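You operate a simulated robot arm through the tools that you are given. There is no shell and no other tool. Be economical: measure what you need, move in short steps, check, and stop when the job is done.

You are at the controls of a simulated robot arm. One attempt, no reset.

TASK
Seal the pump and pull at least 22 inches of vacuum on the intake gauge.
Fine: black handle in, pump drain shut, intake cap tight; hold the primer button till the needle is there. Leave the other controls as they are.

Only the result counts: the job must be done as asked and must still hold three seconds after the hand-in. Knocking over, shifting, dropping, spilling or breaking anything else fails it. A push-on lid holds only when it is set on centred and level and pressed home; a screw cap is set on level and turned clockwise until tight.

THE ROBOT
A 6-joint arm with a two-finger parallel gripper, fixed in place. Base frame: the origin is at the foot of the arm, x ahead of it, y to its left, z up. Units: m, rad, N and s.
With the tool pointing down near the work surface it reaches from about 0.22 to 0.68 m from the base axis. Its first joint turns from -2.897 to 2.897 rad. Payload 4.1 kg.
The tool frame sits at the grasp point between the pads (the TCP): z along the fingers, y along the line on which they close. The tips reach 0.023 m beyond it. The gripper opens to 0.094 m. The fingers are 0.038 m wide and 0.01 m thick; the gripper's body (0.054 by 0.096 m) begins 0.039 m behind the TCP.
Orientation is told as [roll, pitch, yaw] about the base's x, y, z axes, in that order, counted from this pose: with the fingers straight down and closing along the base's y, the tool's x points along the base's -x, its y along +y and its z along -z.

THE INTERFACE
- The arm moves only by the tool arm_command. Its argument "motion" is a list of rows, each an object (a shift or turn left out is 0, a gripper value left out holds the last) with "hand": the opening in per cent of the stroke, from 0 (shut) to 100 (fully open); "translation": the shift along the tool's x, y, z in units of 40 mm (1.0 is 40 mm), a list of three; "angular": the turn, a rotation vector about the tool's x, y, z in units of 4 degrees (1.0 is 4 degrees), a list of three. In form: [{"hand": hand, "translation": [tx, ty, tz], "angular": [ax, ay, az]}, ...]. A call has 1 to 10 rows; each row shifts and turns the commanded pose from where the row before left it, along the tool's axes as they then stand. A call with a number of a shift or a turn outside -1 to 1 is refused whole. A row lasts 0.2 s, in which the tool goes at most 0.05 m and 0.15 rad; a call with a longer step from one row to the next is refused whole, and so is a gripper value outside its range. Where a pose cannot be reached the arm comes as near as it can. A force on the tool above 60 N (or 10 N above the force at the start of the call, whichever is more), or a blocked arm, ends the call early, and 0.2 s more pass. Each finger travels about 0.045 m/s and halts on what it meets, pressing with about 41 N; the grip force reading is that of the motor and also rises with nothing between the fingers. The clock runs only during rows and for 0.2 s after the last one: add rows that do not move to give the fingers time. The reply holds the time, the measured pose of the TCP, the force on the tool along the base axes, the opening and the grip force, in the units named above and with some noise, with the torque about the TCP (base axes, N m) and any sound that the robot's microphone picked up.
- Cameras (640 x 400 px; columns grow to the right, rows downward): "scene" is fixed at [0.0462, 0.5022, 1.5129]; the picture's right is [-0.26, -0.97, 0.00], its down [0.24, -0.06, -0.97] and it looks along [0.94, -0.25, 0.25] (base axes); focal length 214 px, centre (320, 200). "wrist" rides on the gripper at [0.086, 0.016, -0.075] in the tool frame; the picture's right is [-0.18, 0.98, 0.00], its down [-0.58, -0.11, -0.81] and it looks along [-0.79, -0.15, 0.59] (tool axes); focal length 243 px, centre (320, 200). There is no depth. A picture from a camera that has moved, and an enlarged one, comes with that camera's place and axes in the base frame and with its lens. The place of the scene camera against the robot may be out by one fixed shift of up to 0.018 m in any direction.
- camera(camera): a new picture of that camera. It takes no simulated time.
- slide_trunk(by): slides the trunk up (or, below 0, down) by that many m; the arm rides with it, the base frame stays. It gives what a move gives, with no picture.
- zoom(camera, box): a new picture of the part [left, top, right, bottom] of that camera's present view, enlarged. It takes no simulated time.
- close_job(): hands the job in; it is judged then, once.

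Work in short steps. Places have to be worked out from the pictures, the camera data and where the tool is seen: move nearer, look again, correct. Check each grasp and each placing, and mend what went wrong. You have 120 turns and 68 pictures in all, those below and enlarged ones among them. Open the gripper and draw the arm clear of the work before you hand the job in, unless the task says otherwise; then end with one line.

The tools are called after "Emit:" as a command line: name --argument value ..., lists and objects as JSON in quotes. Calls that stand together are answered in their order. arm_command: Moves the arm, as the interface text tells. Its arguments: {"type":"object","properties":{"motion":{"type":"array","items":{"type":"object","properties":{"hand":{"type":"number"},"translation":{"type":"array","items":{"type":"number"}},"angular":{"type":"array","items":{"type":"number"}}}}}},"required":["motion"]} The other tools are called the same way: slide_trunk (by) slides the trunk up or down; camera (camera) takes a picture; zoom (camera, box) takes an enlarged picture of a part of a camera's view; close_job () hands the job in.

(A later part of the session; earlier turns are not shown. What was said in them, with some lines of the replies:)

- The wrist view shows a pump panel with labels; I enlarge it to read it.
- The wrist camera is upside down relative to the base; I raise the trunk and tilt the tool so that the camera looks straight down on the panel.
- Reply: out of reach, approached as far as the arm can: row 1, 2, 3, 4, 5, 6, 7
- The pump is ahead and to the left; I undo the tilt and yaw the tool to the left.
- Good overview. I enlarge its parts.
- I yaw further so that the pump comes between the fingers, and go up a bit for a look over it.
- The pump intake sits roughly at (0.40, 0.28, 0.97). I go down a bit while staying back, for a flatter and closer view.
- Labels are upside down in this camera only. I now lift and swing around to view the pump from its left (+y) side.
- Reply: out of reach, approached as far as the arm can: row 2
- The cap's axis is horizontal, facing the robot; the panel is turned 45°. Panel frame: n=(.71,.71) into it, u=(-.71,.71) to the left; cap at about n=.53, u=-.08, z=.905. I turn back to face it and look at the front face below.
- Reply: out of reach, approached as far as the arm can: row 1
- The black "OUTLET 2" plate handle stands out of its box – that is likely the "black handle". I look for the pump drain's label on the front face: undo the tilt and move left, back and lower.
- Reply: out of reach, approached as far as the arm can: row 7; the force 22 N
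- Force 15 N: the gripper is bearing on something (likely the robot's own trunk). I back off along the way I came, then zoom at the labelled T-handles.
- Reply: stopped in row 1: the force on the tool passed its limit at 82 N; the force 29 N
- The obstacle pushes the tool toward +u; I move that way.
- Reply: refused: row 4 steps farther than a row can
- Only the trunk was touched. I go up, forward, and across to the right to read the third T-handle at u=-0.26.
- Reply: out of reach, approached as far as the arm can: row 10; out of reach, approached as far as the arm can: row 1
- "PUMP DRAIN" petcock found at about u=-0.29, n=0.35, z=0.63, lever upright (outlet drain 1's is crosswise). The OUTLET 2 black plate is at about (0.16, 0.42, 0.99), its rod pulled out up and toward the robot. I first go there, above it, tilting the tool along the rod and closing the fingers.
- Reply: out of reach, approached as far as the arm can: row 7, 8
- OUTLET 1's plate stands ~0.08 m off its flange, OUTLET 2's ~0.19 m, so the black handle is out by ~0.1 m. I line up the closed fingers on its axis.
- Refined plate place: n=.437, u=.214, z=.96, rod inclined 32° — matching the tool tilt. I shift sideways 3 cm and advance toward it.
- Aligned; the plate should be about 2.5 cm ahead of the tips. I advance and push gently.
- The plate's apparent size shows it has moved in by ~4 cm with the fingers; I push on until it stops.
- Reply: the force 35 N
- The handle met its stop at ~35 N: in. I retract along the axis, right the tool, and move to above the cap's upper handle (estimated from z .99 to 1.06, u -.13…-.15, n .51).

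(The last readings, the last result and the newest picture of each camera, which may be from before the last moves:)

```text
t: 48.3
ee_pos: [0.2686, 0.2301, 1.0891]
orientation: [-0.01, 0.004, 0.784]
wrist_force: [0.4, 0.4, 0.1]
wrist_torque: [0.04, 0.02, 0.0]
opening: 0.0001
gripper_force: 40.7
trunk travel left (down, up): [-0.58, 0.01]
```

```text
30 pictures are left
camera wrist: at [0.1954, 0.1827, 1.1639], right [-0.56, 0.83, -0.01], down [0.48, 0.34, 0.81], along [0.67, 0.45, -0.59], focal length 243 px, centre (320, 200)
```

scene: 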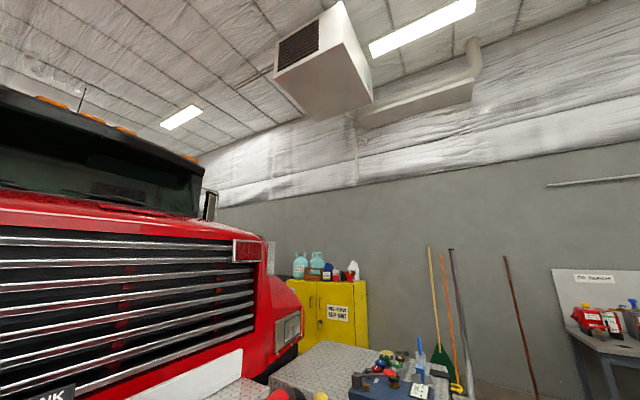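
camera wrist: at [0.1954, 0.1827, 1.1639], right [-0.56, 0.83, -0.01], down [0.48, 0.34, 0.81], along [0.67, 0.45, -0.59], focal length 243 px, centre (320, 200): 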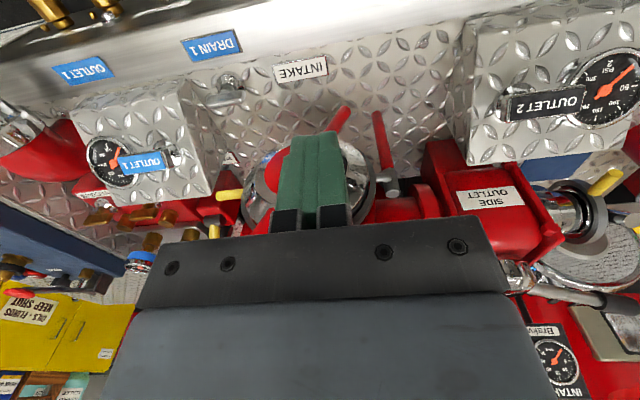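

Emit:
arm_command --motion '[{"translation": [-1, 0, -0.3]}, {"translation": [-1, 0, 0]}, {"translation": [-1, 0, 0]}, {"translation": [-0.85, -0.6, 0]}, {"translation": [0, 0, 0]}]'

Emit:
camera --camera "wrist"

```text
t: 49.5
ee_pos: [0.3969, 0.3241, 1.0989]
orientation: [-0.011, 0.003, 0.782]
wrist_force: [-0.7, -0.5, -0.4]
wrist_torque: [-0.03, 0.0, 0.02]
opening: 0.0
gripper_force: 40.9
trunk travel left (down, up): [-0.58, 0.01]
```

```text
29 pictures are left
camera wrist: at [0.3243, 0.2753, 1.1736], right [-0.56, 0.83, -0.01], down [0.48, 0.34, 0.81], along [0.67, 0.45, -0.59], focal length 243 px, centre (320, 200)
```

wrist: 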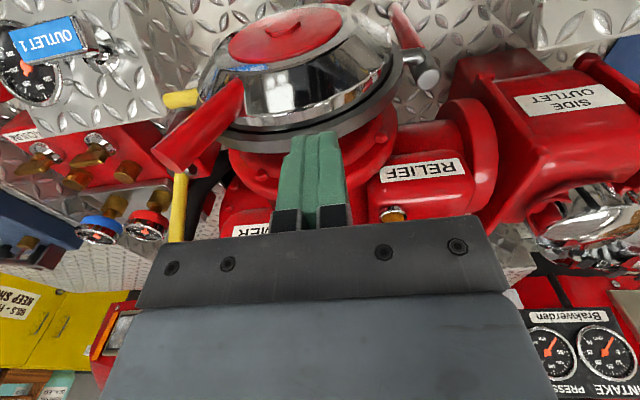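

B handle (top) confirmed at tip (.465,.257,1.064). I lower the closed fingers beside it and start pushing it to the right (clockwise seen from the robot).

Emit:
arm_command --motion '[{"translation": [0, 0, 0.5]}, {"translation": [0, -0.3, 0.4]}, {"translation": [0, -0.5, 0]}, {"translation": [0, -0.5, 0]}, {"translation": [0, -0.4, 0]}, {"translation": [0, -0.3, 0]}]'

Emit:
camera --camera "wrist"

```text
t: 50.9
ee_pos: [0.4535, 0.266, 1.065]
orientation: [-0.011, 0.005, 0.783]
wrist_force: [-0.3, 0.8, -0.1]
wrist_torque: [0.05, 0.03, 0.01]
opening: 0.0
gripper_force: 40.9
trunk travel left (down, up): [-0.58, 0.01]
```

```text
28 pictures are left
camera wrist: at [0.3802, 0.2181, 1.1402], right [-0.56, 0.83, -0.01], down [0.48, 0.34, 0.81], along [0.67, 0.45, -0.59], focal length 243 px, centre (320, 200)
```

wrist: 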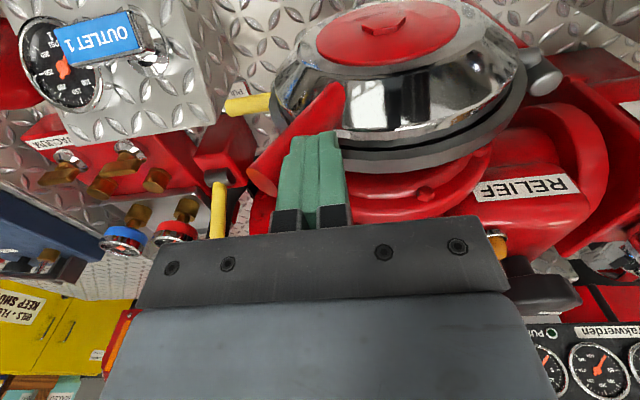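

Contact is near; I push along the arc in small steps, watching the force.

Emit:
arm_command --motion '[{"translation": [0, -0.25, 0.05]}, {"translation": [0, -0.25, 0.1]}, {"translation": [0, -0.25, 0.12]}, {"translation": [0, -0.25, 0.15]}, {"translation": [0, 0, 0]}]'

Emit:
camera --camera "wrist"

```text
t: 52.1
ee_pos: [0.4815, 0.2375, 1.0498]
orientation: [-0.01, 0.003, 0.784]
wrist_force: [0.2, 0.3, 1.0]
wrist_torque: [-0.02, -0.04, -0.02]
opening: 0.0001
gripper_force: 40.9
trunk travel left (down, up): [-0.58, 0.01]
```

```text
27 pictures are left
camera wrist: at [0.4092, 0.1896, 1.1241], right [-0.56, 0.83, -0.01], down [0.48, 0.34, 0.81], along [0.67, 0.45, -0.59], focal length 243 px, centre (320, 200)
```

wrist: 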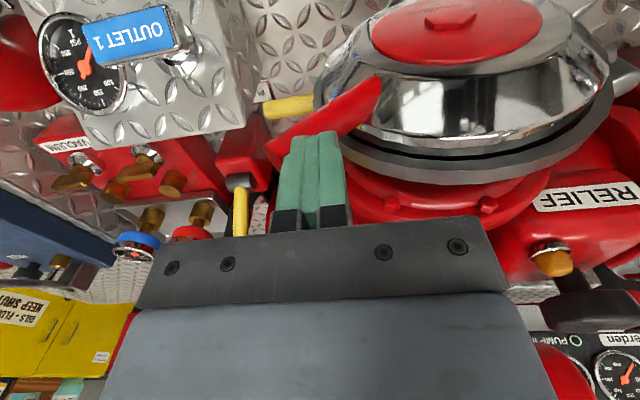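

The cap turns freely: B has gone ~25°. A yellow bar at n≈.535, z≈.94 lies just behind B's path, so I pull the fingers back 1 cm in n and keep pushing along the arc.

Emit:
arm_command --motion '[{"translation": [0.25, 0, 0]}, {"translation": [0, -0.2, 0.15]}, {"translation": [0, -0.2, 0.17]}, {"translation": [0, -0.2, 0.2]}, {"translation": [0, -0.2, 0.2]}, {"translation": [0, 0, 0]}]'

Emit:
camera --camera "wrist"

```text
t: 53.3
ee_pos: [0.4885, 0.216, 1.0328]
orientation: [-0.007, -0.007, 0.789]
wrist_force: [-37.1, 18.7, 28.9]
wrist_torque: [0.58, 0.33, 0.54]
opening: 0.0
gripper_force: 41.0
trunk travel left (down, up): [-0.58, 0.01]
stopped in row 5: the force on the tool passed its limit at 70 N (the readings are from after the stop); the commanded pose is now the measured one
```

```text
26 pictures are left
camera wrist: at [0.4145, 0.1665, 1.1066], right [-0.57, 0.82, -0.01], down [0.48, 0.34, 0.81], along [0.67, 0.46, -0.59], focal length 243 px, centre (320, 200)
```

wrist: 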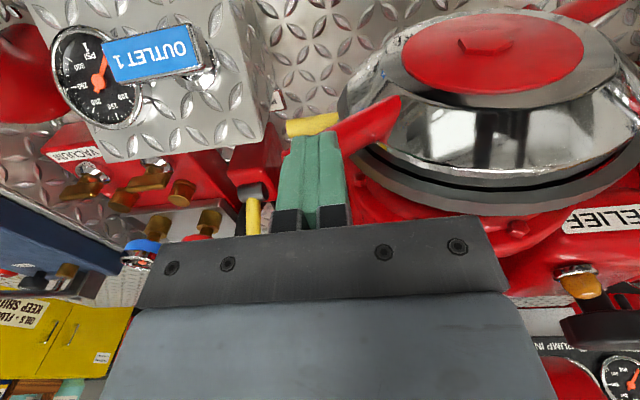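

A firm stop at 70 N. I back the finger off and look closely whether the cap is tight or B bears on the yellow bar.

Emit:
arm_command --motion '[{"translation": [0.2, 0.3, -0.3]}, {"translation": [0.5, 0.5, -0.7]}, {"translation": [0.8, 0.5, -0.3]}]'

Emit:
zoom --camera "wrist" --box '[160, 20, 460, 220]'

```text
t: 54.1
ee_pos: [0.4138, 0.206, 1.0793]
orientation: [-0.009, -0.003, 0.785]
wrist_force: [0.2, 0.5, -0.4]
wrist_torque: [0.03, 0.0, -0.01]
opening: 0.0001
gripper_force: 41.3
trunk travel left (down, up): [-0.58, 0.01]
```

```text
2.00 times, centred on (310, 120) of wrist
camera zoom: at [0.3407, 0.1567, 1.1537], right [-0.56, 0.83, -0.01], down [0.48, 0.34, 0.81], along [0.67, 0.45, -0.59], focal length 485 px, centre (340, 360)
```

zoom: 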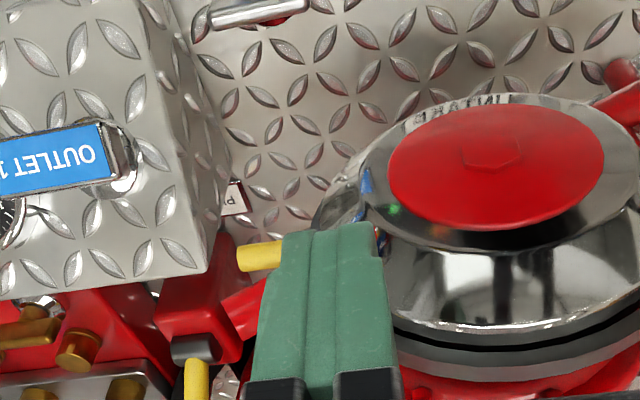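

Emit:
arm_command --motion '[{"translation": [0.8, -0.5, -0.3]}, {"translation": [0.5, -1, 0]}, {"translation": [0, -1, 0]}]'

Emit:
zoom --camera "wrist" --box '[280, 20, 520, 220]'

```text
t: 54.9
ee_pos: [0.4488, 0.0971, 1.0897]
orientation: [-0.008, -0.003, 0.787]
wrist_force: [-0.2, -0.8, 0.7]
wrist_torque: [0.0, -0.01, -0.02]
opening: 0.0
gripper_force: 40.7
trunk travel left (down, up): [-0.58, 0.01]
```

```text
2.00 times, centred on (400, 120) of wrist
camera zoom: at [0.3762, 0.0484, 1.1644], right [-0.56, 0.83, -0.01], down [0.48, 0.34, 0.81], along [0.67, 0.45, -0.59], focal length 485 px, centre (160, 360)
```

zoom: 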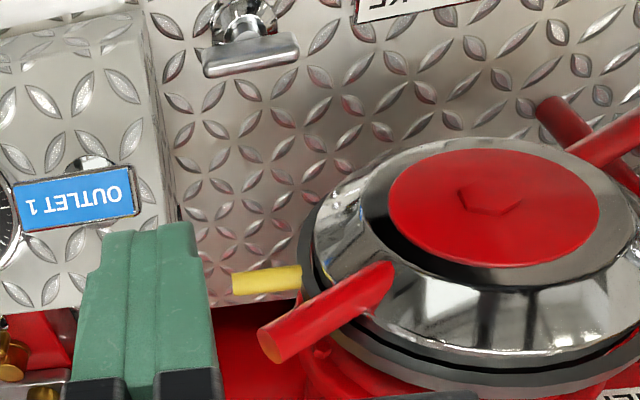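

B clears the yellow bar, but the opposite handle A now seems close to the red side lever. I move left to look at that side.

Emit:
arm_command --motion '[{"translation": [0.5, 1, -0.2]}, {"translation": [0.5, 1, 0]}, {"translation": [0, 1, 0]}, {"translation": [0, 1, 0]}, {"translation": [0, 1, 0]}]'

Emit:
camera --camera "wrist"

```text
t: 56.1
ee_pos: [0.277, 0.2117, 1.0978]
orientation: [-0.008, -0.002, 0.782]
wrist_force: [0.6, -0.6, -0.4]
wrist_torque: [0.02, -0.01, 0.0]
opening: 0.0
gripper_force: 40.8
trunk travel left (down, up): [-0.58, 0.01]
```

```text
23 pictures are left
camera wrist: at [0.2042, 0.1633, 1.1722], right [-0.56, 0.83, -0.01], down [0.48, 0.34, 0.81], along [0.67, 0.45, -0.59], focal length 243 px, centre (320, 200)
```

wrist: 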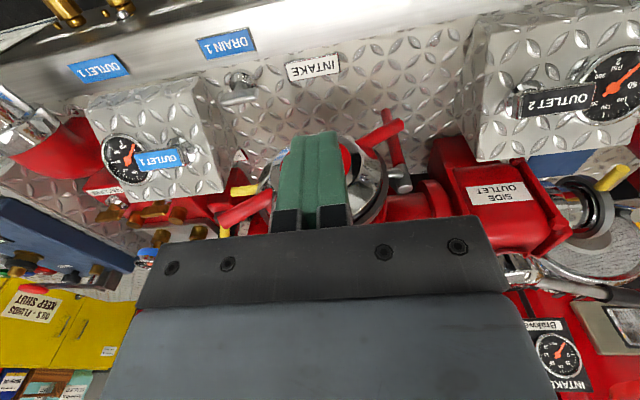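

Emit:
zoom --camera "wrist" --box '[340, 90, 440, 210]'

```text
3.33 times, centred on (390, 150) of wrist
camera zoom: at [0.2042, 0.1633, 1.1722], right [-0.56, 0.83, -0.01], down [0.48, 0.34, 0.81], along [0.67, 0.45, -0.59], focal length 809 px, centre (87, 367)
```

zoom: 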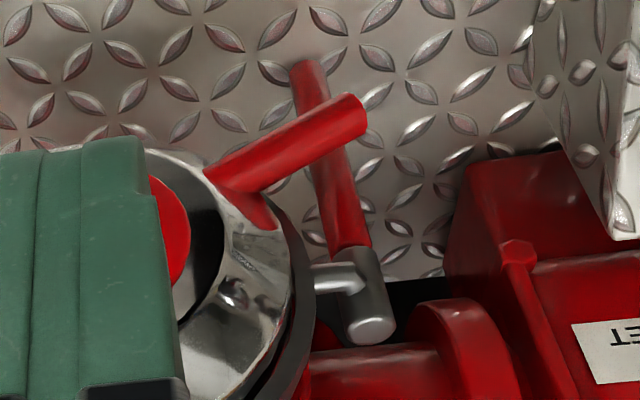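

A crosses 3 cm in front of the lever, so nothing blocks it: the cap has run tight after ~34°. Next the pump drain: I move in front of it at n≈0.2, u≈-0.29, and start tilting the tool toward horizontal, opening the gripper halfway.

Emit:
arm_command --motion '[{"hand": 50, "translation": [0.5, -1, 0]}, {"translation": [0.5, -1, 0]}, {"translation": [0.5, -1, 0]}, {"translation": [0.7, -1, 0]}, {"translation": [0.7, -1, 0]}, {"translation": [0.7, -1, 0]}, {"angular": [0, -1, 0]}, {"angular": [0, -1, 0]}, {"angular": [0, -1, 0]}, {"angular": [0, -1, 0]}]'

Emit:
slide_trunk --by -0.25

```text
t: 58.3
ee_pos: [0.3463, -0.0593, 1.0997]
orientation: [-0.008, -0.284, 0.788]
wrist_force: [0.8, -0.5, -1.0]
wrist_torque: [0.0, 0.0, 0.01]
opening: 0.0472
gripper_force: 0.2
trunk travel left (down, up): [-0.58, 0.01]
```

```text
t: 60.9
ee_pos: [0.3462, -0.0589, 0.8501]
orientation: [-0.008, -0.282, 0.787]
wrist_force: [-0.4, 0.6, -0.7]
wrist_torque: [-0.02, 0.04, -0.01]
opening: 0.0472
gripper_force: 0.2
trunk travel left (down, up): [-0.33, 0.26]
```

Emit:
arm_command --motion '[{"angular": [0, -1, 0]}, {"angular": [0, -1, 0]}, {"angular": [0, -1, 0]}, {"angular": [0, -1, 0]}, {"angular": [0, -1, 0]}, {"angular": [0, -1, 0]}, {"angular": [0, -1, 0]}, {"angular": [0, -1, 0]}, {"angular": [0, -1, 0]}]'

Emit:
camera --camera "wrist"

```text
t: 62.9
ee_pos: [0.352, -0.0615, 0.8508]
orientation: [-0.012, -0.913, 0.797]
wrist_force: [0.7, 0.2, 0.3]
wrist_torque: [-0.01, 0.0, 0.02]
opening: 0.0469
gripper_force: 0.0
out of reach, approached as far as the arm can: row 9
trunk travel left (down, up): [-0.33, 0.26]
```

```text
21 pictures are left
camera wrist: at [0.2604, -0.1293, 0.8279], right [-0.62, 0.78, 0.14], down [-0.13, -0.27, 0.95], along [0.78, 0.57, 0.27], focal length 243 px, centre (320, 200)
```

wrist: 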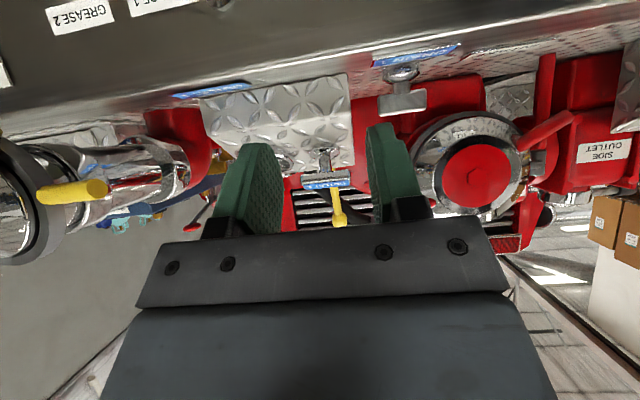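

Good face-on view. I move a little forward and try tilting further toward horizontal.

Emit:
arm_command --motion '[{"translation": [-0.6, 0, 0.75]}, {"angular": [0, -1, 0]}, {"angular": [0, -1, 0]}, {"angular": [0, -1, 0]}, {"angular": [0, -1, 0]}, {"angular": [0, -1, 0]}, {"angular": [0, -1, 0]}, {"angular": [0, -1, 0]}, {"angular": [0, -1, 0]}, {"angular": [0, -1, 0]}]'

```text
t: 65.1
ee_pos: [0.3814, -0.0375, 0.8506]
orientation: [-0.282, -1.539, 1.065]
wrist_force: [0.4, -0.1, 0.4]
wrist_torque: [-0.03, 0.02, -0.03]
opening: 0.047
gripper_force: 0.1
out of reach, approached as far as the arm can: row 5
trunk travel left (down, up): [-0.33, 0.26]
```

Tool is now horizontal. I lower the trunk to bring it to the drain's height and look.

Emit:
slide_trunk --by -0.17

Emit:
camera --camera "wrist"

```text
t: 67.0
ee_pos: [0.3806, -0.0388, 0.6809]
orientation: [-0.243, -1.54, 1.03]
wrist_force: [0.5, 0.5, 0.9]
wrist_torque: [0.0, 0.0, 0.01]
opening: 0.0468
gripper_force: 0.0
trunk travel left (down, up): [-0.16, 0.43]
```

```text
20 pictures are left
camera wrist: at [0.3155, -0.0808, 0.5976], right [-0.69, 0.7, 0.18], down [-0.48, -0.63, 0.61], along [0.54, 0.33, 0.77], focal length 243 px, centre (320, 200)
```

wrist: 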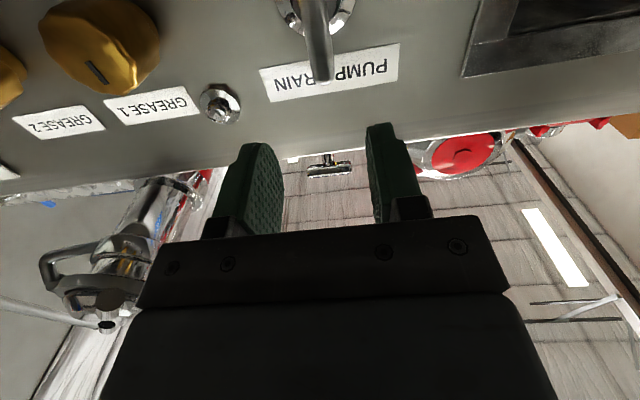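

The drain's T-bar stands vertical (z≈.56–.66, n≈.31, u≈-.29). I lower by 6.5 cm, and advance with the fingers straddling it.

Emit:
slide_trunk --by -0.06

Emit:
camera --camera "wrist"

```text
t: 68.0
ee_pos: [0.3807, -0.0375, 0.6212]
orientation: [-0.243, -1.541, 1.03]
wrist_force: [0.3, 0.2, 0.3]
wrist_torque: [-0.02, 0.01, 0.01]
opening: 0.0469
gripper_force: 0.0
trunk travel left (down, up): [-0.1, 0.49]
```

```text
19 pictures are left
camera wrist: at [0.3155, -0.0808, 0.5376], right [-0.69, 0.7, 0.18], down [-0.48, -0.63, 0.61], along [0.54, 0.33, 0.77], focal length 243 px, centre (320, 200)
```

wrist: 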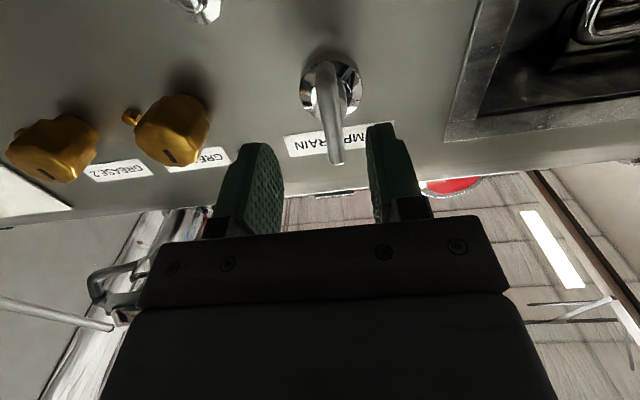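

The T-bar runs vertically from z .593 to .66 at n=.30, u=-.291. I advance 5 cm, then close on it.

Emit:
arm_command --motion '[{"translation": [-0.15, 0.12, 0.6]}, {"translation": [0, 0, 0.65]}, {"translation": [0, 0, 0]}]'

Emit:
camera --camera "wrist"

```text
t: 68.8
ee_pos: [0.4123, 0.0015, 0.6262]
orientation: [-0.234, -1.54, 1.021]
wrist_force: [0.1, -0.9, 0.9]
wrist_torque: [-0.03, 0.01, 0.03]
opening: 0.0471
gripper_force: 0.0
trunk travel left (down, up): [-0.1, 0.49]
```

```text
18 pictures are left
camera wrist: at [0.3477, -0.0422, 0.5426], right [-0.69, 0.7, 0.18], down [-0.48, -0.63, 0.61], along [0.54, 0.33, 0.77], focal length 243 px, centre (320, 200)
```

wrist: 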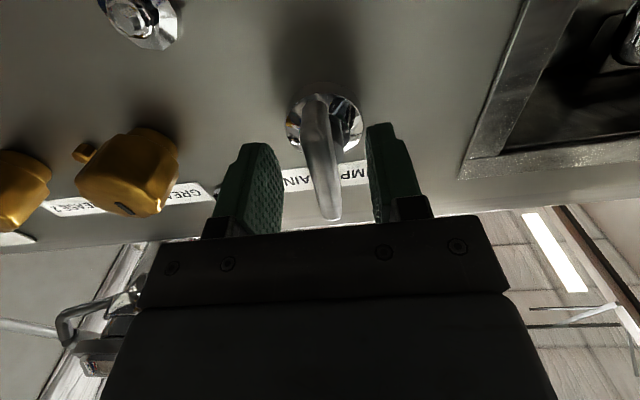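

The bar is between the fingers. I close gently and give time.

Emit:
arm_command --motion '[{"hand": 25}, {"hand": 10}, {"hand": 5}, {"hand": 0}, {"hand": 0}]'

```text
t: 70.0
ee_pos: [0.4124, 0.0012, 0.6272]
orientation: [-0.199, -1.536, 0.986]
wrist_force: [-23.7, 7.2, -3.8]
wrist_torque: [0.53, -0.07, 0.05]
opening: 0.0116
gripper_force: 44.8
trunk travel left (down, up): [-0.1, 0.49]
```

Gripped (11.6 mm). I relieve the side force by a small shift, then turn clockwise (about +tool z) in 4° rows.

Emit:
arm_command --motion '[{"translation": [0, 0.08, 0]}, {"angular": [0, 0, 1]}, {"angular": [0, 0, 1]}, {"angular": [0, 0, 1]}, {"angular": [0, 0, 1]}]'

```text
t: 71.2
ee_pos: [0.4111, 0.003, 0.6266]
orientation: [1.461, -1.297, -0.683]
wrist_force: [-9.7, -14.3, 0.9]
wrist_torque: [-0.68, 0.64, 1.14]
opening: 0.012
gripper_force: 45.2
trunk travel left (down, up): [-0.1, 0.49]
```

Little torque about the turning axis; it seems to follow. I continue and check.

Emit:
arm_command --motion '[{"angular": [0, 0, 1]}, {"angular": [0, 0, 1]}, {"angular": [0, 0, 1]}, {"angular": [0, 0, 1]}, {"angular": [0, 0, 1]}, {"angular": [0, 0, 1]}]'

Emit:
camera --camera "wrist"

```text
t: 72.6
ee_pos: [0.4091, 0.0043, 0.626]
orientation: [1.527, -0.879, -0.751]
wrist_force: [-4.2, 1.1, 20.1]
wrist_torque: [0.23, -0.28, 1.46]
opening: 0.0121
gripper_force: 45.3
trunk travel left (down, up): [-0.1, 0.49]
```

```text
17 pictures are left
camera wrist: at [0.3086, -0.0022, 0.5733], right [-0.44, 0.47, 0.77], down [-0.24, -0.88, 0.4], along [0.87, -0.01, 0.5], focal length 243 px, centre (320, 200)
```

wrist: 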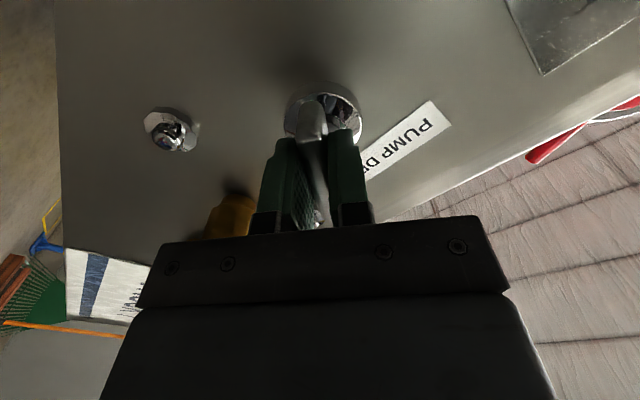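

The bar turns along with the fingers (40°). I continue toward 90°.

Emit:
arm_command --motion '[{"angular": [0, 0, 1]}, {"angular": [0, 0, 1]}, {"angular": [0, 0, 1]}, {"angular": [0, 0, 1]}, {"angular": [0, 0, 1]}, {"angular": [0, 0, 1]}, {"angular": [0, 0, 1]}, {"angular": [0, 0, 1]}]'

Emit:
arm_command --motion '[{"angular": [0, 0, 1]}, {"angular": [0, 0, 1]}, {"angular": [0, 0, 1]}, {"angular": [0, 0, 1]}, {"angular": [0, 0, 1]}]'

Emit:
camera --camera "wrist"

```text
t: 74.4
ee_pos: [0.4096, 0.0045, 0.6289]
orientation: [1.55, -0.323, -0.776]
wrist_force: [-20.0, 9.1, 39.2]
wrist_torque: [0.58, -0.85, 1.83]
opening: 0.0121
gripper_force: 45.7
trunk travel left (down, up): [-0.1, 0.49]
```

```text
t: 75.6
ee_pos: [0.409, 0.0041, 0.6297]
orientation: [1.552, 0.02, -0.782]
wrist_force: [-15.7, 23.5, 49.2]
wrist_torque: [0.08, -1.98, 1.22]
opening: 0.0122
gripper_force: 44.3
trunk travel left (down, up): [-0.1, 0.49]
```

```text
16 pictures are left
camera wrist: at [0.2957, 0.0129, 0.6497], right [0.16, -0.13, 0.98], down [-0.16, -0.98, -0.11], along [0.97, -0.14, -0.17], focal length 243 px, centre (320, 200)
```

wrist: 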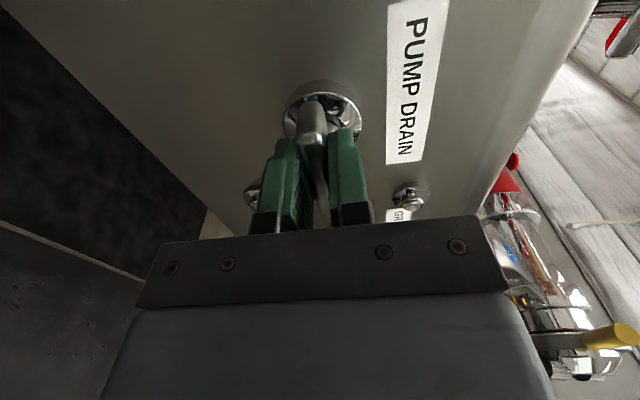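

It has turned ~90° and a resisting torque of ~1.3 N·m appeared: at its stop, bar horizontal. I release and back straight off.

Emit:
arm_command --motion '[{"hand": 20}, {"hand": 40}, {"hand": 50}, {"hand": 50}, {"translation": [0, 0, -0.7]}, {"translation": [0, 0, -0.9]}, {"translation": [0, 0, 0]}]'

Emit:
camera --camera "wrist"

```text
t: 77.2
ee_pos: [0.3718, -0.0474, 0.6276]
orientation: [1.539, 0.027, -0.785]
wrist_force: [-1.0, -1.0, -0.3]
wrist_torque: [-0.03, 0.01, 0.02]
opening: 0.0471
gripper_force: 0.0
out of reach, approached as far as the arm can: row 5, 6
trunk travel left (down, up): [-0.1, 0.49]
```

```text
15 pictures are left
camera wrist: at [0.2583, -0.0383, 0.6483], right [0.17, -0.13, 0.98], down [-0.16, -0.98, -0.1], along [0.97, -0.14, -0.19], focal length 243 px, centre (320, 200)
```

wrist: 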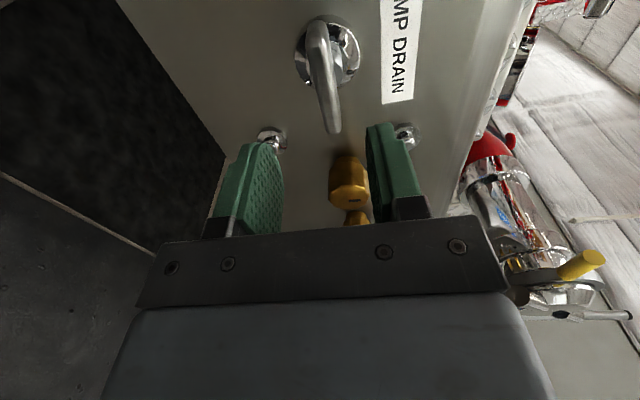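

The drain bar now lies horizontal. Next the primer button, triangulated at (.588,.383,1.09), facing up. I raise the trunk in front of the panel and unwind the wrist.

Emit:
slide_trunk --by 0.48

Emit:
arm_command --motion '[{"hand": 0, "angular": [0, 0, -1]}, {"angular": [0, 0, -1]}, {"angular": [0, 0, -1]}, {"angular": [0, 0, -1]}, {"angular": [0, 0, -1]}, {"angular": [0, 0, -1]}, {"angular": [0, 0, -1]}, {"angular": [0, 0, -1]}, {"angular": [0, 0, -1]}, {"angular": [0, 0, -1]}]'

Emit:
arm_command --motion '[{"angular": [0, 0, -1]}, {"angular": [0, 0, -1]}, {"angular": [0, 0, -1]}, {"angular": [0, 0, -1]}, {"angular": [0, 0, -1]}, {"angular": [0, 0, -1]}, {"angular": [0, 0, -1]}, {"angular": [0, 0, -1]}, {"angular": [0, 0, -1]}, {"angular": [0, 0, -1]}]'

Emit:
arm_command --motion '[{"angular": [0, 0, -1]}, {"angular": [0, 0, -1]}, {"angular": [0, 0, -0.6]}, {"angular": [0, 1, 0]}, {"angular": [0, 1, 0]}, {"angular": [0, 1, 0]}, {"angular": [0, 1, 0]}, {"angular": [0, 1, 0]}, {"angular": [0, 1, 0]}]'

Emit:
arm_command --motion '[{"angular": [0, 1, 0]}, {"angular": [0, 1, 0]}, {"angular": [0, 1, 0]}, {"angular": [0, 1, 0]}, {"angular": [0, 1, 0]}, {"angular": [0, 1, 0]}]'

```text
refused: 0.48 is not a number from -0.4 to 0.4
```

```text
t: 79.4
ee_pos: [0.3716, -0.0476, 0.6269]
orientation: [1.53, -0.673, -0.761]
wrist_force: [0.1, -0.5, 1.6]
wrist_torque: [0.03, 0.02, 0.01]
opening: 0.0001
gripper_force: 41.5
trunk travel left (down, up): [-0.1, 0.49]
```

```text
t: 81.6
ee_pos: [0.3711, -0.047, 0.6265]
orientation: [1.416, -1.368, -0.635]
wrist_force: [0.6, 1.0, -0.4]
wrist_torque: [0.02, 0.01, 0.01]
opening: 0.0001
gripper_force: 40.9
trunk travel left (down, up): [-0.1, 0.49]
```

```text
t: 83.6
ee_pos: [0.3718, -0.0467, 0.626]
orientation: [0.048, -1.119, 0.74]
wrist_force: [0.5, -0.1, -0.2]
wrist_torque: [-0.01, -0.01, -0.01]
opening: 0.0
gripper_force: 40.8
trunk travel left (down, up): [-0.1, 0.49]
```

```text
t: 85.0
ee_pos: [0.371, -0.0456, 0.6261]
orientation: [0.027, -0.699, 0.768]
wrist_force: [-0.7, -0.3, 0.1]
wrist_torque: [-0.03, -0.04, 0.01]
opening: 0.0003
gripper_force: 41.0
trunk travel left (down, up): [-0.1, 0.49]
```

The trunk step was too large; the wrist unwound safely anyway (tilt 40°). Now I raise the trunk in two steps and look.

Emit:
slide_trunk --by 0.4

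Emit:
slide_trunk --by 0.085

Emit:
arm_command --motion '[{"translation": [0.8, 0, -0.8]}, {"translation": [-0.5, 0.7, -0.7]}, {"translation": [-0.7, 0.7, 0.3]}, {"translation": [-0.7, 0.5, 0.5]}]'

Emit:
camera --camera "wrist"

```text
t: 88.8
ee_pos: [0.3715, -0.0452, 1.0261]
orientation: [0.026, -0.701, 0.765]
wrist_force: [1.2, 0.3, 0.7]
wrist_torque: [-0.03, 0.03, 0.04]
opening: 0.0
gripper_force: 41.7
trunk travel left (down, up): [-0.5, 0.09]
```

```text
t: 90.0
ee_pos: [0.3708, -0.0459, 1.1113]
orientation: [0.027, -0.702, 0.768]
wrist_force: [0.3, 0.2, -0.4]
wrist_torque: [0.02, 0.02, 0.0]
opening: 0.0
gripper_force: 41.1
trunk travel left (down, up): [-0.585, 0.005]
```

```text
t: 91.0
ee_pos: [0.3345, 0.0154, 1.1702]
orientation: [0.028, -0.7, 0.766]
wrist_force: [0.2, -0.6, 0.3]
wrist_torque: [0.02, 0.01, 0.01]
opening: 0.0001
gripper_force: 41.0
out of reach, approached as far as the arm can: row 3, 4
trunk travel left (down, up): [-0.585, 0.005]
```

```text
14 pictures are left
camera wrist: at [0.243, -0.0535, 1.172], right [-0.59, 0.79, 0.14], down [0.04, -0.15, 0.99], along [0.8, 0.59, 0.06], focal length 243 px, centre (320, 200)
```

wrist: 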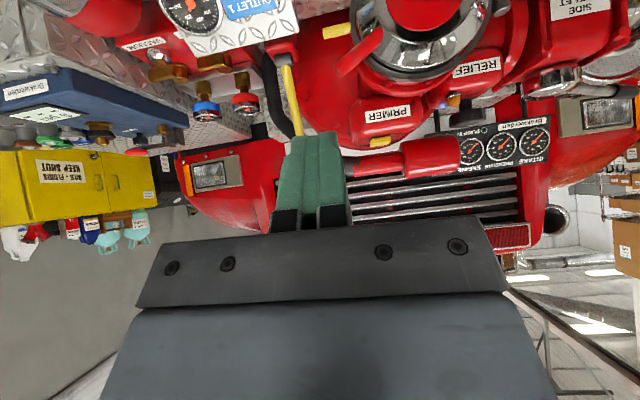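

Primer button refined to (.578,.376,1.098), i.e. n=.674, u=-.143. I zoom on the gauges for the baseline and move in above the button.

Emit:
zoom --camera "wrist" --box '[350, 90, 570, 190]'

Emit:
arm_command --motion '[{"translation": [-0.32, 1, -0.38]}, {"translation": [0, 1, 0]}, {"translation": [-0.766, 0, 0.643]}, {"translation": [-0.766, 0, 0.643]}, {"translation": [-0.766, 0, 0.643]}, {"translation": [-0.766, 0, 0.643]}, {"translation": [-0.766, 0, 0.643]}, {"translation": [-0.766, 0, 0.643]}, {"translation": [-0.766, 0, 0.643]}]'

Emit:
camera --camera "wrist"

```text
2.91 times, centred on (460, 140) of wrist
camera zoom: at [0.243, -0.0535, 1.172], right [-0.59, 0.79, 0.14], down [0.04, -0.15, 0.99], along [0.8, 0.59, 0.06], focal length 706 px, centre (-87, 374)
```

zoom: 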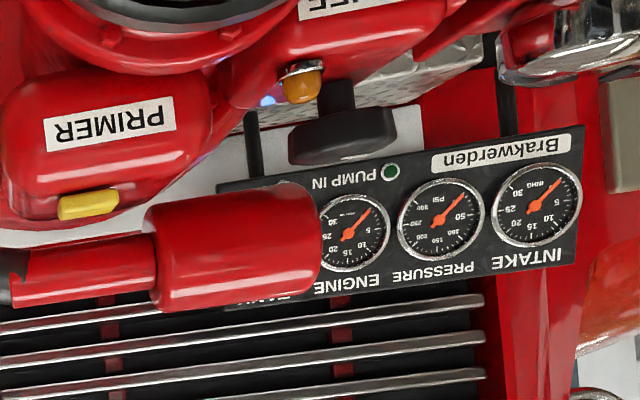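

```text
t: 93.0
ee_pos: [0.4993, 0.2667, 1.2139]
orientation: [0.028, -0.7, 0.766]
wrist_force: [-0.6, -1.3, -0.3]
wrist_torque: [-0.01, -0.04, 0.01]
opening: 0.0
gripper_force: 41.1
out of reach, approached as far as the arm can: row 1, 2
trunk travel left (down, up): [-0.585, 0.005]
```

```text
12 pictures are left
camera wrist: at [0.4088, 0.1984, 1.2159], right [-0.59, 0.79, 0.14], down [0.04, -0.14, 0.99], along [0.8, 0.59, 0.06], focal length 243 px, centre (320, 200)
```

wrist: 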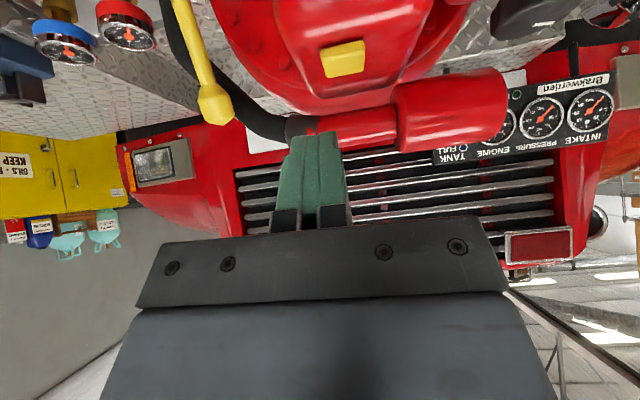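

The button ray agrees again with (.58,.377,1.098). I go to 3 cm above contact.

Emit:
arm_command --motion '[{"translation": [-0.31, 0.13, 0.78]}, {"translation": [-0.31, 0.13, 0.78]}, {"translation": [-0.31, 0.13, 0.78]}, {"translation": [-0.3, 0.14, 0.76]}, {"translation": [0, 0, 0]}]'

Emit:
camera --camera "wrist"

```text
t: 94.2
ee_pos: [0.5679, 0.3634, 1.1539]
orientation: [0.027, -0.703, 0.769]
wrist_force: [-0.3, -0.3, -0.2]
wrist_torque: [0.02, -0.01, 0.0]
opening: 0.0001
gripper_force: 40.9
trunk travel left (down, up): [-0.585, 0.005]
```

```text
11 pictures are left
camera wrist: at [0.4765, 0.2952, 1.1553], right [-0.59, 0.79, 0.14], down [0.04, -0.15, 0.99], along [0.8, 0.59, 0.06], focal length 243 px, centre (320, 200)
```

wrist: 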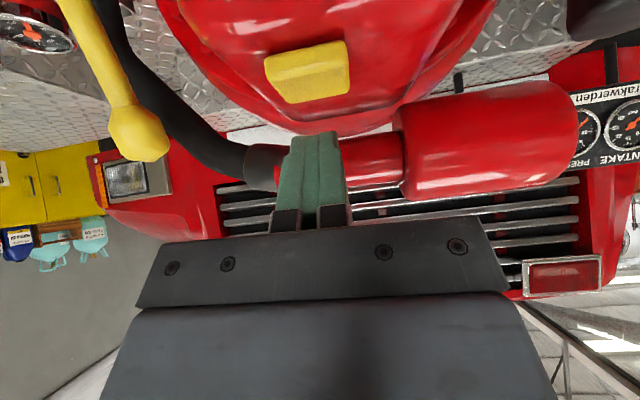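

The tip is straight above the button by ~3.7 cm. I lower vertically and press gently.

Emit:
arm_command --motion '[{"translation": [0.26, 0, 0.31]}, {"translation": [0.22, 0, 0.27]}, {"translation": [0.1, 0, 0.12]}, {"translation": [0.08, 0, 0.1]}, {"translation": [0, 0, 0]}]'

Emit:
zoom --camera "wrist" --box '[240, 0, 640, 200]'

```text
t: 95.5
ee_pos: [0.5676, 0.3625, 1.1151]
orientation: [0.022, -0.71, 0.767]
wrist_force: [-2.4, -2.9, 22.9]
wrist_torque: [-0.06, -0.05, -0.01]
opening: 0.0
gripper_force: 41.2
trunk travel left (down, up): [-0.585, 0.005]
heard: click
```

```text
1.60 times, centred on (440, 100) of wrist
camera zoom: at [0.4749, 0.2954, 1.1161], right [-0.59, 0.79, 0.14], down [0.03, -0.15, 0.99], along [0.8, 0.59, 0.06], focal length 388 px, centre (128, 360)
```

zoom: 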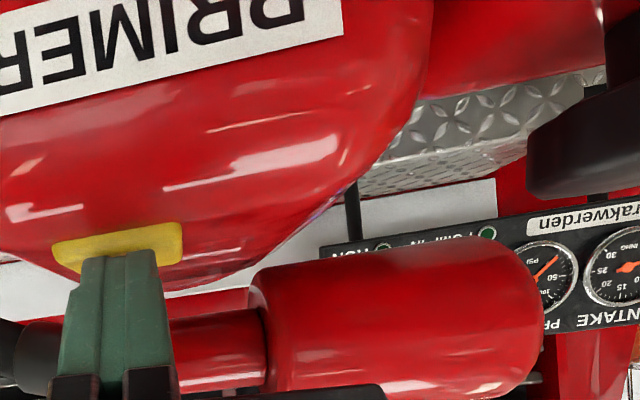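

Click heard, 23 N on the button, and the intake needle is moving. I hold and watch.

Emit:
arm_command --motion '[{}, {}, {}, {}, {}, {}, {}, {}, {}, {}]'

Emit:
zoom --camera "wrist" --box '[540, 120, 640, 220]'

```text
t: 97.7
ee_pos: [0.5664, 0.3638, 1.115]
orientation: [0.026, -0.707, 0.769]
wrist_force: [-3.8, -6.2, 28.9]
wrist_torque: [-0.05, -0.07, -0.04]
opening: 0.0
gripper_force: 41.0
trunk travel left (down, up): [-0.585, 0.005]
```

```text
4.00 times, centred on (590, 170) of wrist
camera zoom: at [0.4742, 0.2949, 1.1159], right [-0.59, 0.79, 0.14], down [0.03, -0.15, 0.99], along [0.8, 0.59, 0.06], focal length 970 px, centre (-760, 320)
```

zoom: 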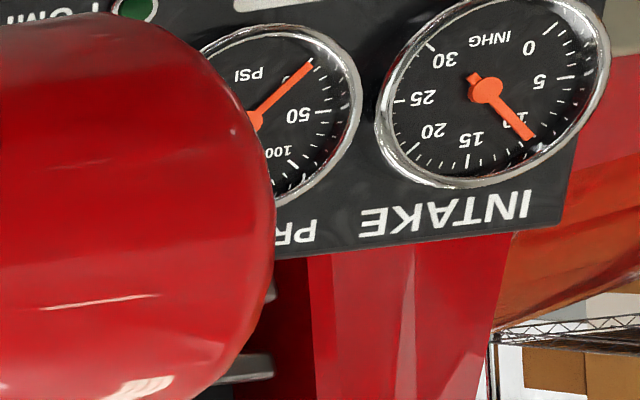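

Needle at ~10 inHg and rising. I keep holding.

Emit:
arm_command --motion '[{}, {}, {}, {}, {}, {}, {}, {}, {}, {}]'

Emit:
arm_command --motion '[{}, {}, {}, {}, {}, {}]'

Emit:
zoom --camera "wrist" --box '[540, 120, 640, 220]'

```text
t: 99.8
ee_pos: [0.5661, 0.363, 1.1147]
orientation: [0.026, -0.708, 0.77]
wrist_force: [-4.4, -6.2, 28.3]
wrist_torque: [-0.11, -0.05, -0.06]
opening: 0.0
gripper_force: 41.7
trunk travel left (down, up): [-0.585, 0.005]
```

```text
t: 101.2
ee_pos: [0.5664, 0.3627, 1.1153]
orientation: [0.026, -0.706, 0.766]
wrist_force: [-4.8, -5.8, 28.6]
wrist_torque: [-0.07, -0.07, -0.02]
opening: 0.0
gripper_force: 41.0
trunk travel left (down, up): [-0.585, 0.005]
```

```text
4.00 times, centred on (590, 170) of wrist
camera zoom: at [0.474, 0.2947, 1.1159], right [-0.59, 0.79, 0.14], down [0.03, -0.15, 0.99], along [0.8, 0.59, 0.06], focal length 970 px, centre (-760, 320)
```

zoom: 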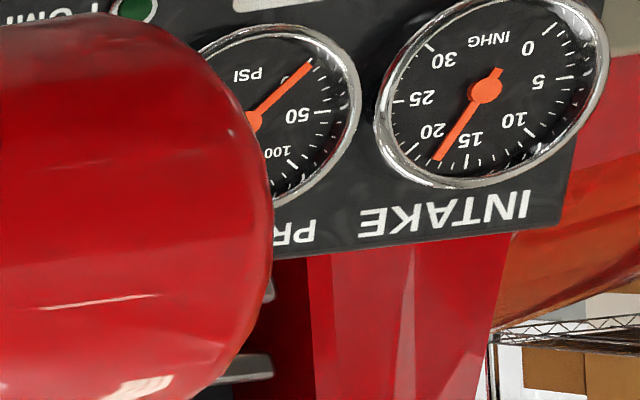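

About 18 inHg. I hold on for another 4 s.

Emit:
arm_command --motion '[{}, {}, {}, {}, {}, {}, {}, {}, {}, {}]'

Emit:
arm_command --motion '[{}, {}, {}, {}, {}, {}, {}, {}, {}, {}]'

Emit:
zoom --camera "wrist" --box '[540, 120, 640, 220]'

```text
t: 103.5
ee_pos: [0.5652, 0.3629, 1.1141]
orientation: [0.025, -0.707, 0.769]
wrist_force: [-5.5, -6.3, 27.9]
wrist_torque: [-0.07, -0.02, -0.02]
opening: 0.0003
gripper_force: 41.0
trunk travel left (down, up): [-0.585, 0.005]
```

```text
t: 105.7
ee_pos: [0.5664, 0.3641, 1.1144]
orientation: [0.024, -0.707, 0.769]
wrist_force: [-5.3, -5.7, 27.5]
wrist_torque: [-0.05, -0.01, 0.0]
opening: 0.0
gripper_force: 41.1
trunk travel left (down, up): [-0.585, 0.005]
```

```text
4.00 times, centred on (590, 170) of wrist
camera zoom: at [0.4738, 0.2946, 1.1159], right [-0.59, 0.79, 0.14], down [0.03, -0.15, 0.99], along [0.8, 0.59, 0.06], focal length 970 px, centre (-760, 320)
```

zoom: 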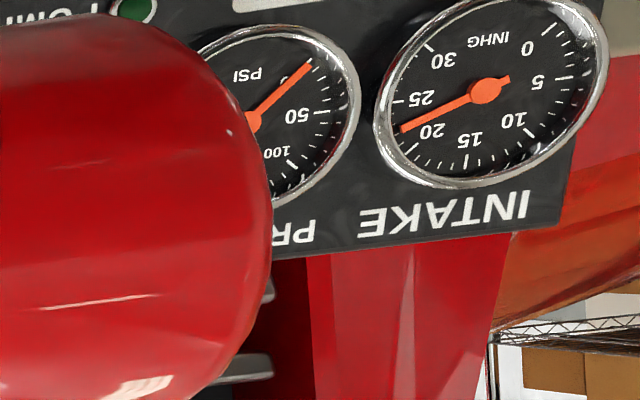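

About 22.5 inHg, all seals evidently working. I hold a few seconds more for margin, then lift straight off.

Emit:
arm_command --motion '[{}, {}, {}, {}, {}, {}, {}, {}, {}, {}]'

Emit:
arm_command --motion '[{}, {}, {}, {}, {}, {}, {}, {}, {}, {}]'

Emit:
zoom --camera "wrist" --box '[540, 120, 640, 220]'

```text
t: 107.8
ee_pos: [0.5655, 0.3625, 1.1149]
orientation: [0.024, -0.707, 0.767]
wrist_force: [-5.8, -5.9, 27.8]
wrist_torque: [-0.1, -0.05, -0.01]
opening: 0.0
gripper_force: 41.0
trunk travel left (down, up): [-0.585, 0.005]
```

```text
t: 110.0
ee_pos: [0.5655, 0.364, 1.1136]
orientation: [0.024, -0.705, 0.768]
wrist_force: [-6.6, -5.9, 28.6]
wrist_torque: [-0.1, -0.02, -0.03]
opening: 0.0
gripper_force: 41.0
trunk travel left (down, up): [-0.585, 0.005]
```

```text
4.00 times, centred on (590, 170) of wrist
camera zoom: at [0.4737, 0.2945, 1.1159], right [-0.59, 0.79, 0.14], down [0.03, -0.15, 0.99], along [0.8, 0.59, 0.06], focal length 970 px, centre (-760, 320)
```

zoom: 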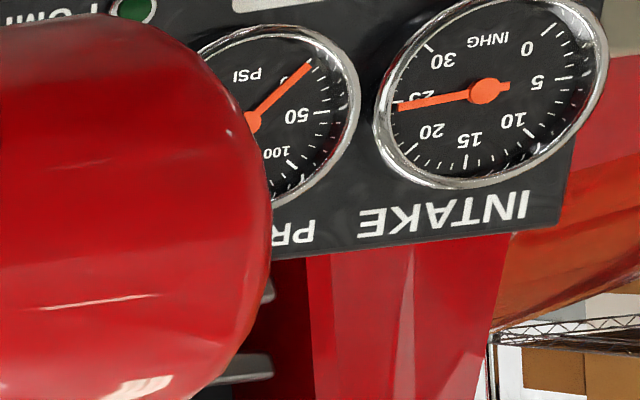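

Almost 25 inHg and flattening out. I release the button straight up, back off and check that the needle holds.

Emit:
arm_command --motion '[{"translation": [-0.3, 0, -0.37]}, {"translation": [-0.5, 0, -0.6]}, {"translation": [-0.4, 0, -0.6]}, {"translation": [0.75, 0, -0.64]}, {"translation": [0.75, 0, -0.64]}, {"translation": [0.75, 0, -0.64]}, {"hand": 60}, {"hand": 60}, {}, {}]'

Emit:
camera --camera "wrist"

```text
t: 112.2
ee_pos: [0.4814, 0.2788, 1.1923]
orientation: [0.026, -0.702, 0.767]
wrist_force: [-0.3, 0.0, 0.5]
wrist_torque: [0.0, 0.0, 0.0]
opening: 0.0563
gripper_force: 0.0
trunk travel left (down, up): [-0.585, 0.005]
```

```text
5 pictures are left
camera wrist: at [0.3895, 0.211, 1.193], right [-0.59, 0.79, 0.14], down [0.04, -0.15, 0.99], along [0.8, 0.59, 0.06], focal length 243 px, centre (320, 200)
```

wrist: 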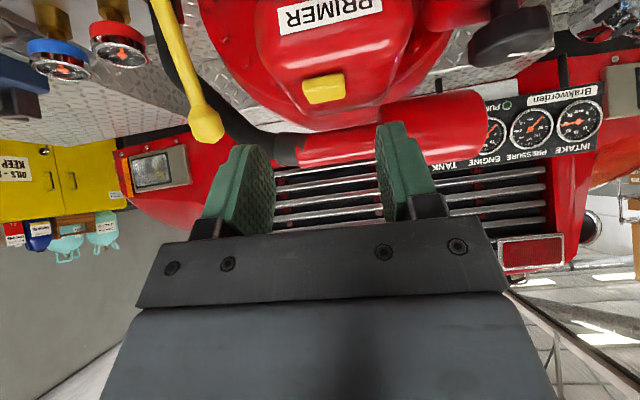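

I withdraw further from the pump, then wait a few seconds and read the gauge again.

Emit:
arm_command --motion '[{"translation": [0.3, 0, -0.7]}, {"translation": [0.75, 0, -0.64]}, {"translation": [0.75, 0, -0.64]}, {"translation": [0.75, 0, -0.64]}, {"translation": [0.75, 0, -0.64]}, {}, {}, {}, {}, {}]'

Emit:
zoom --camera "wrist" --box '[460, 70, 620, 190]'

```text
t: 114.5
ee_pos: [0.3494, 0.1466, 1.2044]
orientation: [0.026, -0.701, 0.766]
wrist_force: [0.7, -0.2, 0.9]
wrist_torque: [0.0, 0.0, 0.01]
opening: 0.0563
gripper_force: 0.0
trunk travel left (down, up): [-0.585, 0.005]
```

```text
3.33 times, centred on (540, 130) of wrist
camera zoom: at [0.2574, 0.0784, 1.2059], right [-0.59, 0.79, 0.14], down [0.04, -0.15, 0.99], along [0.8, 0.59, 0.06], focal length 809 px, centre (-413, 433)
```

zoom: 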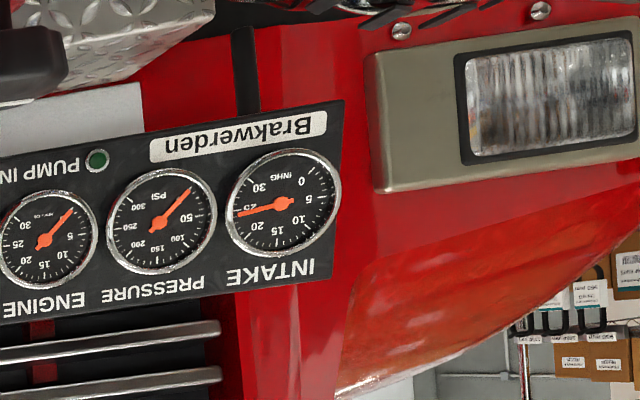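

About 24 inHg still stands 4 s after release and the arm is clear; I hand in.

Emit:
close_job

```text
The job is handed in.
```

The pump is sealed and was holding about 24 inHg on the intake gauge four seconds after I released the primer button. The black OUTLET 2 handle is pushed in, the pump drain is shut and the intake cap is tight. I handed the job in with the arm clear of the pump.
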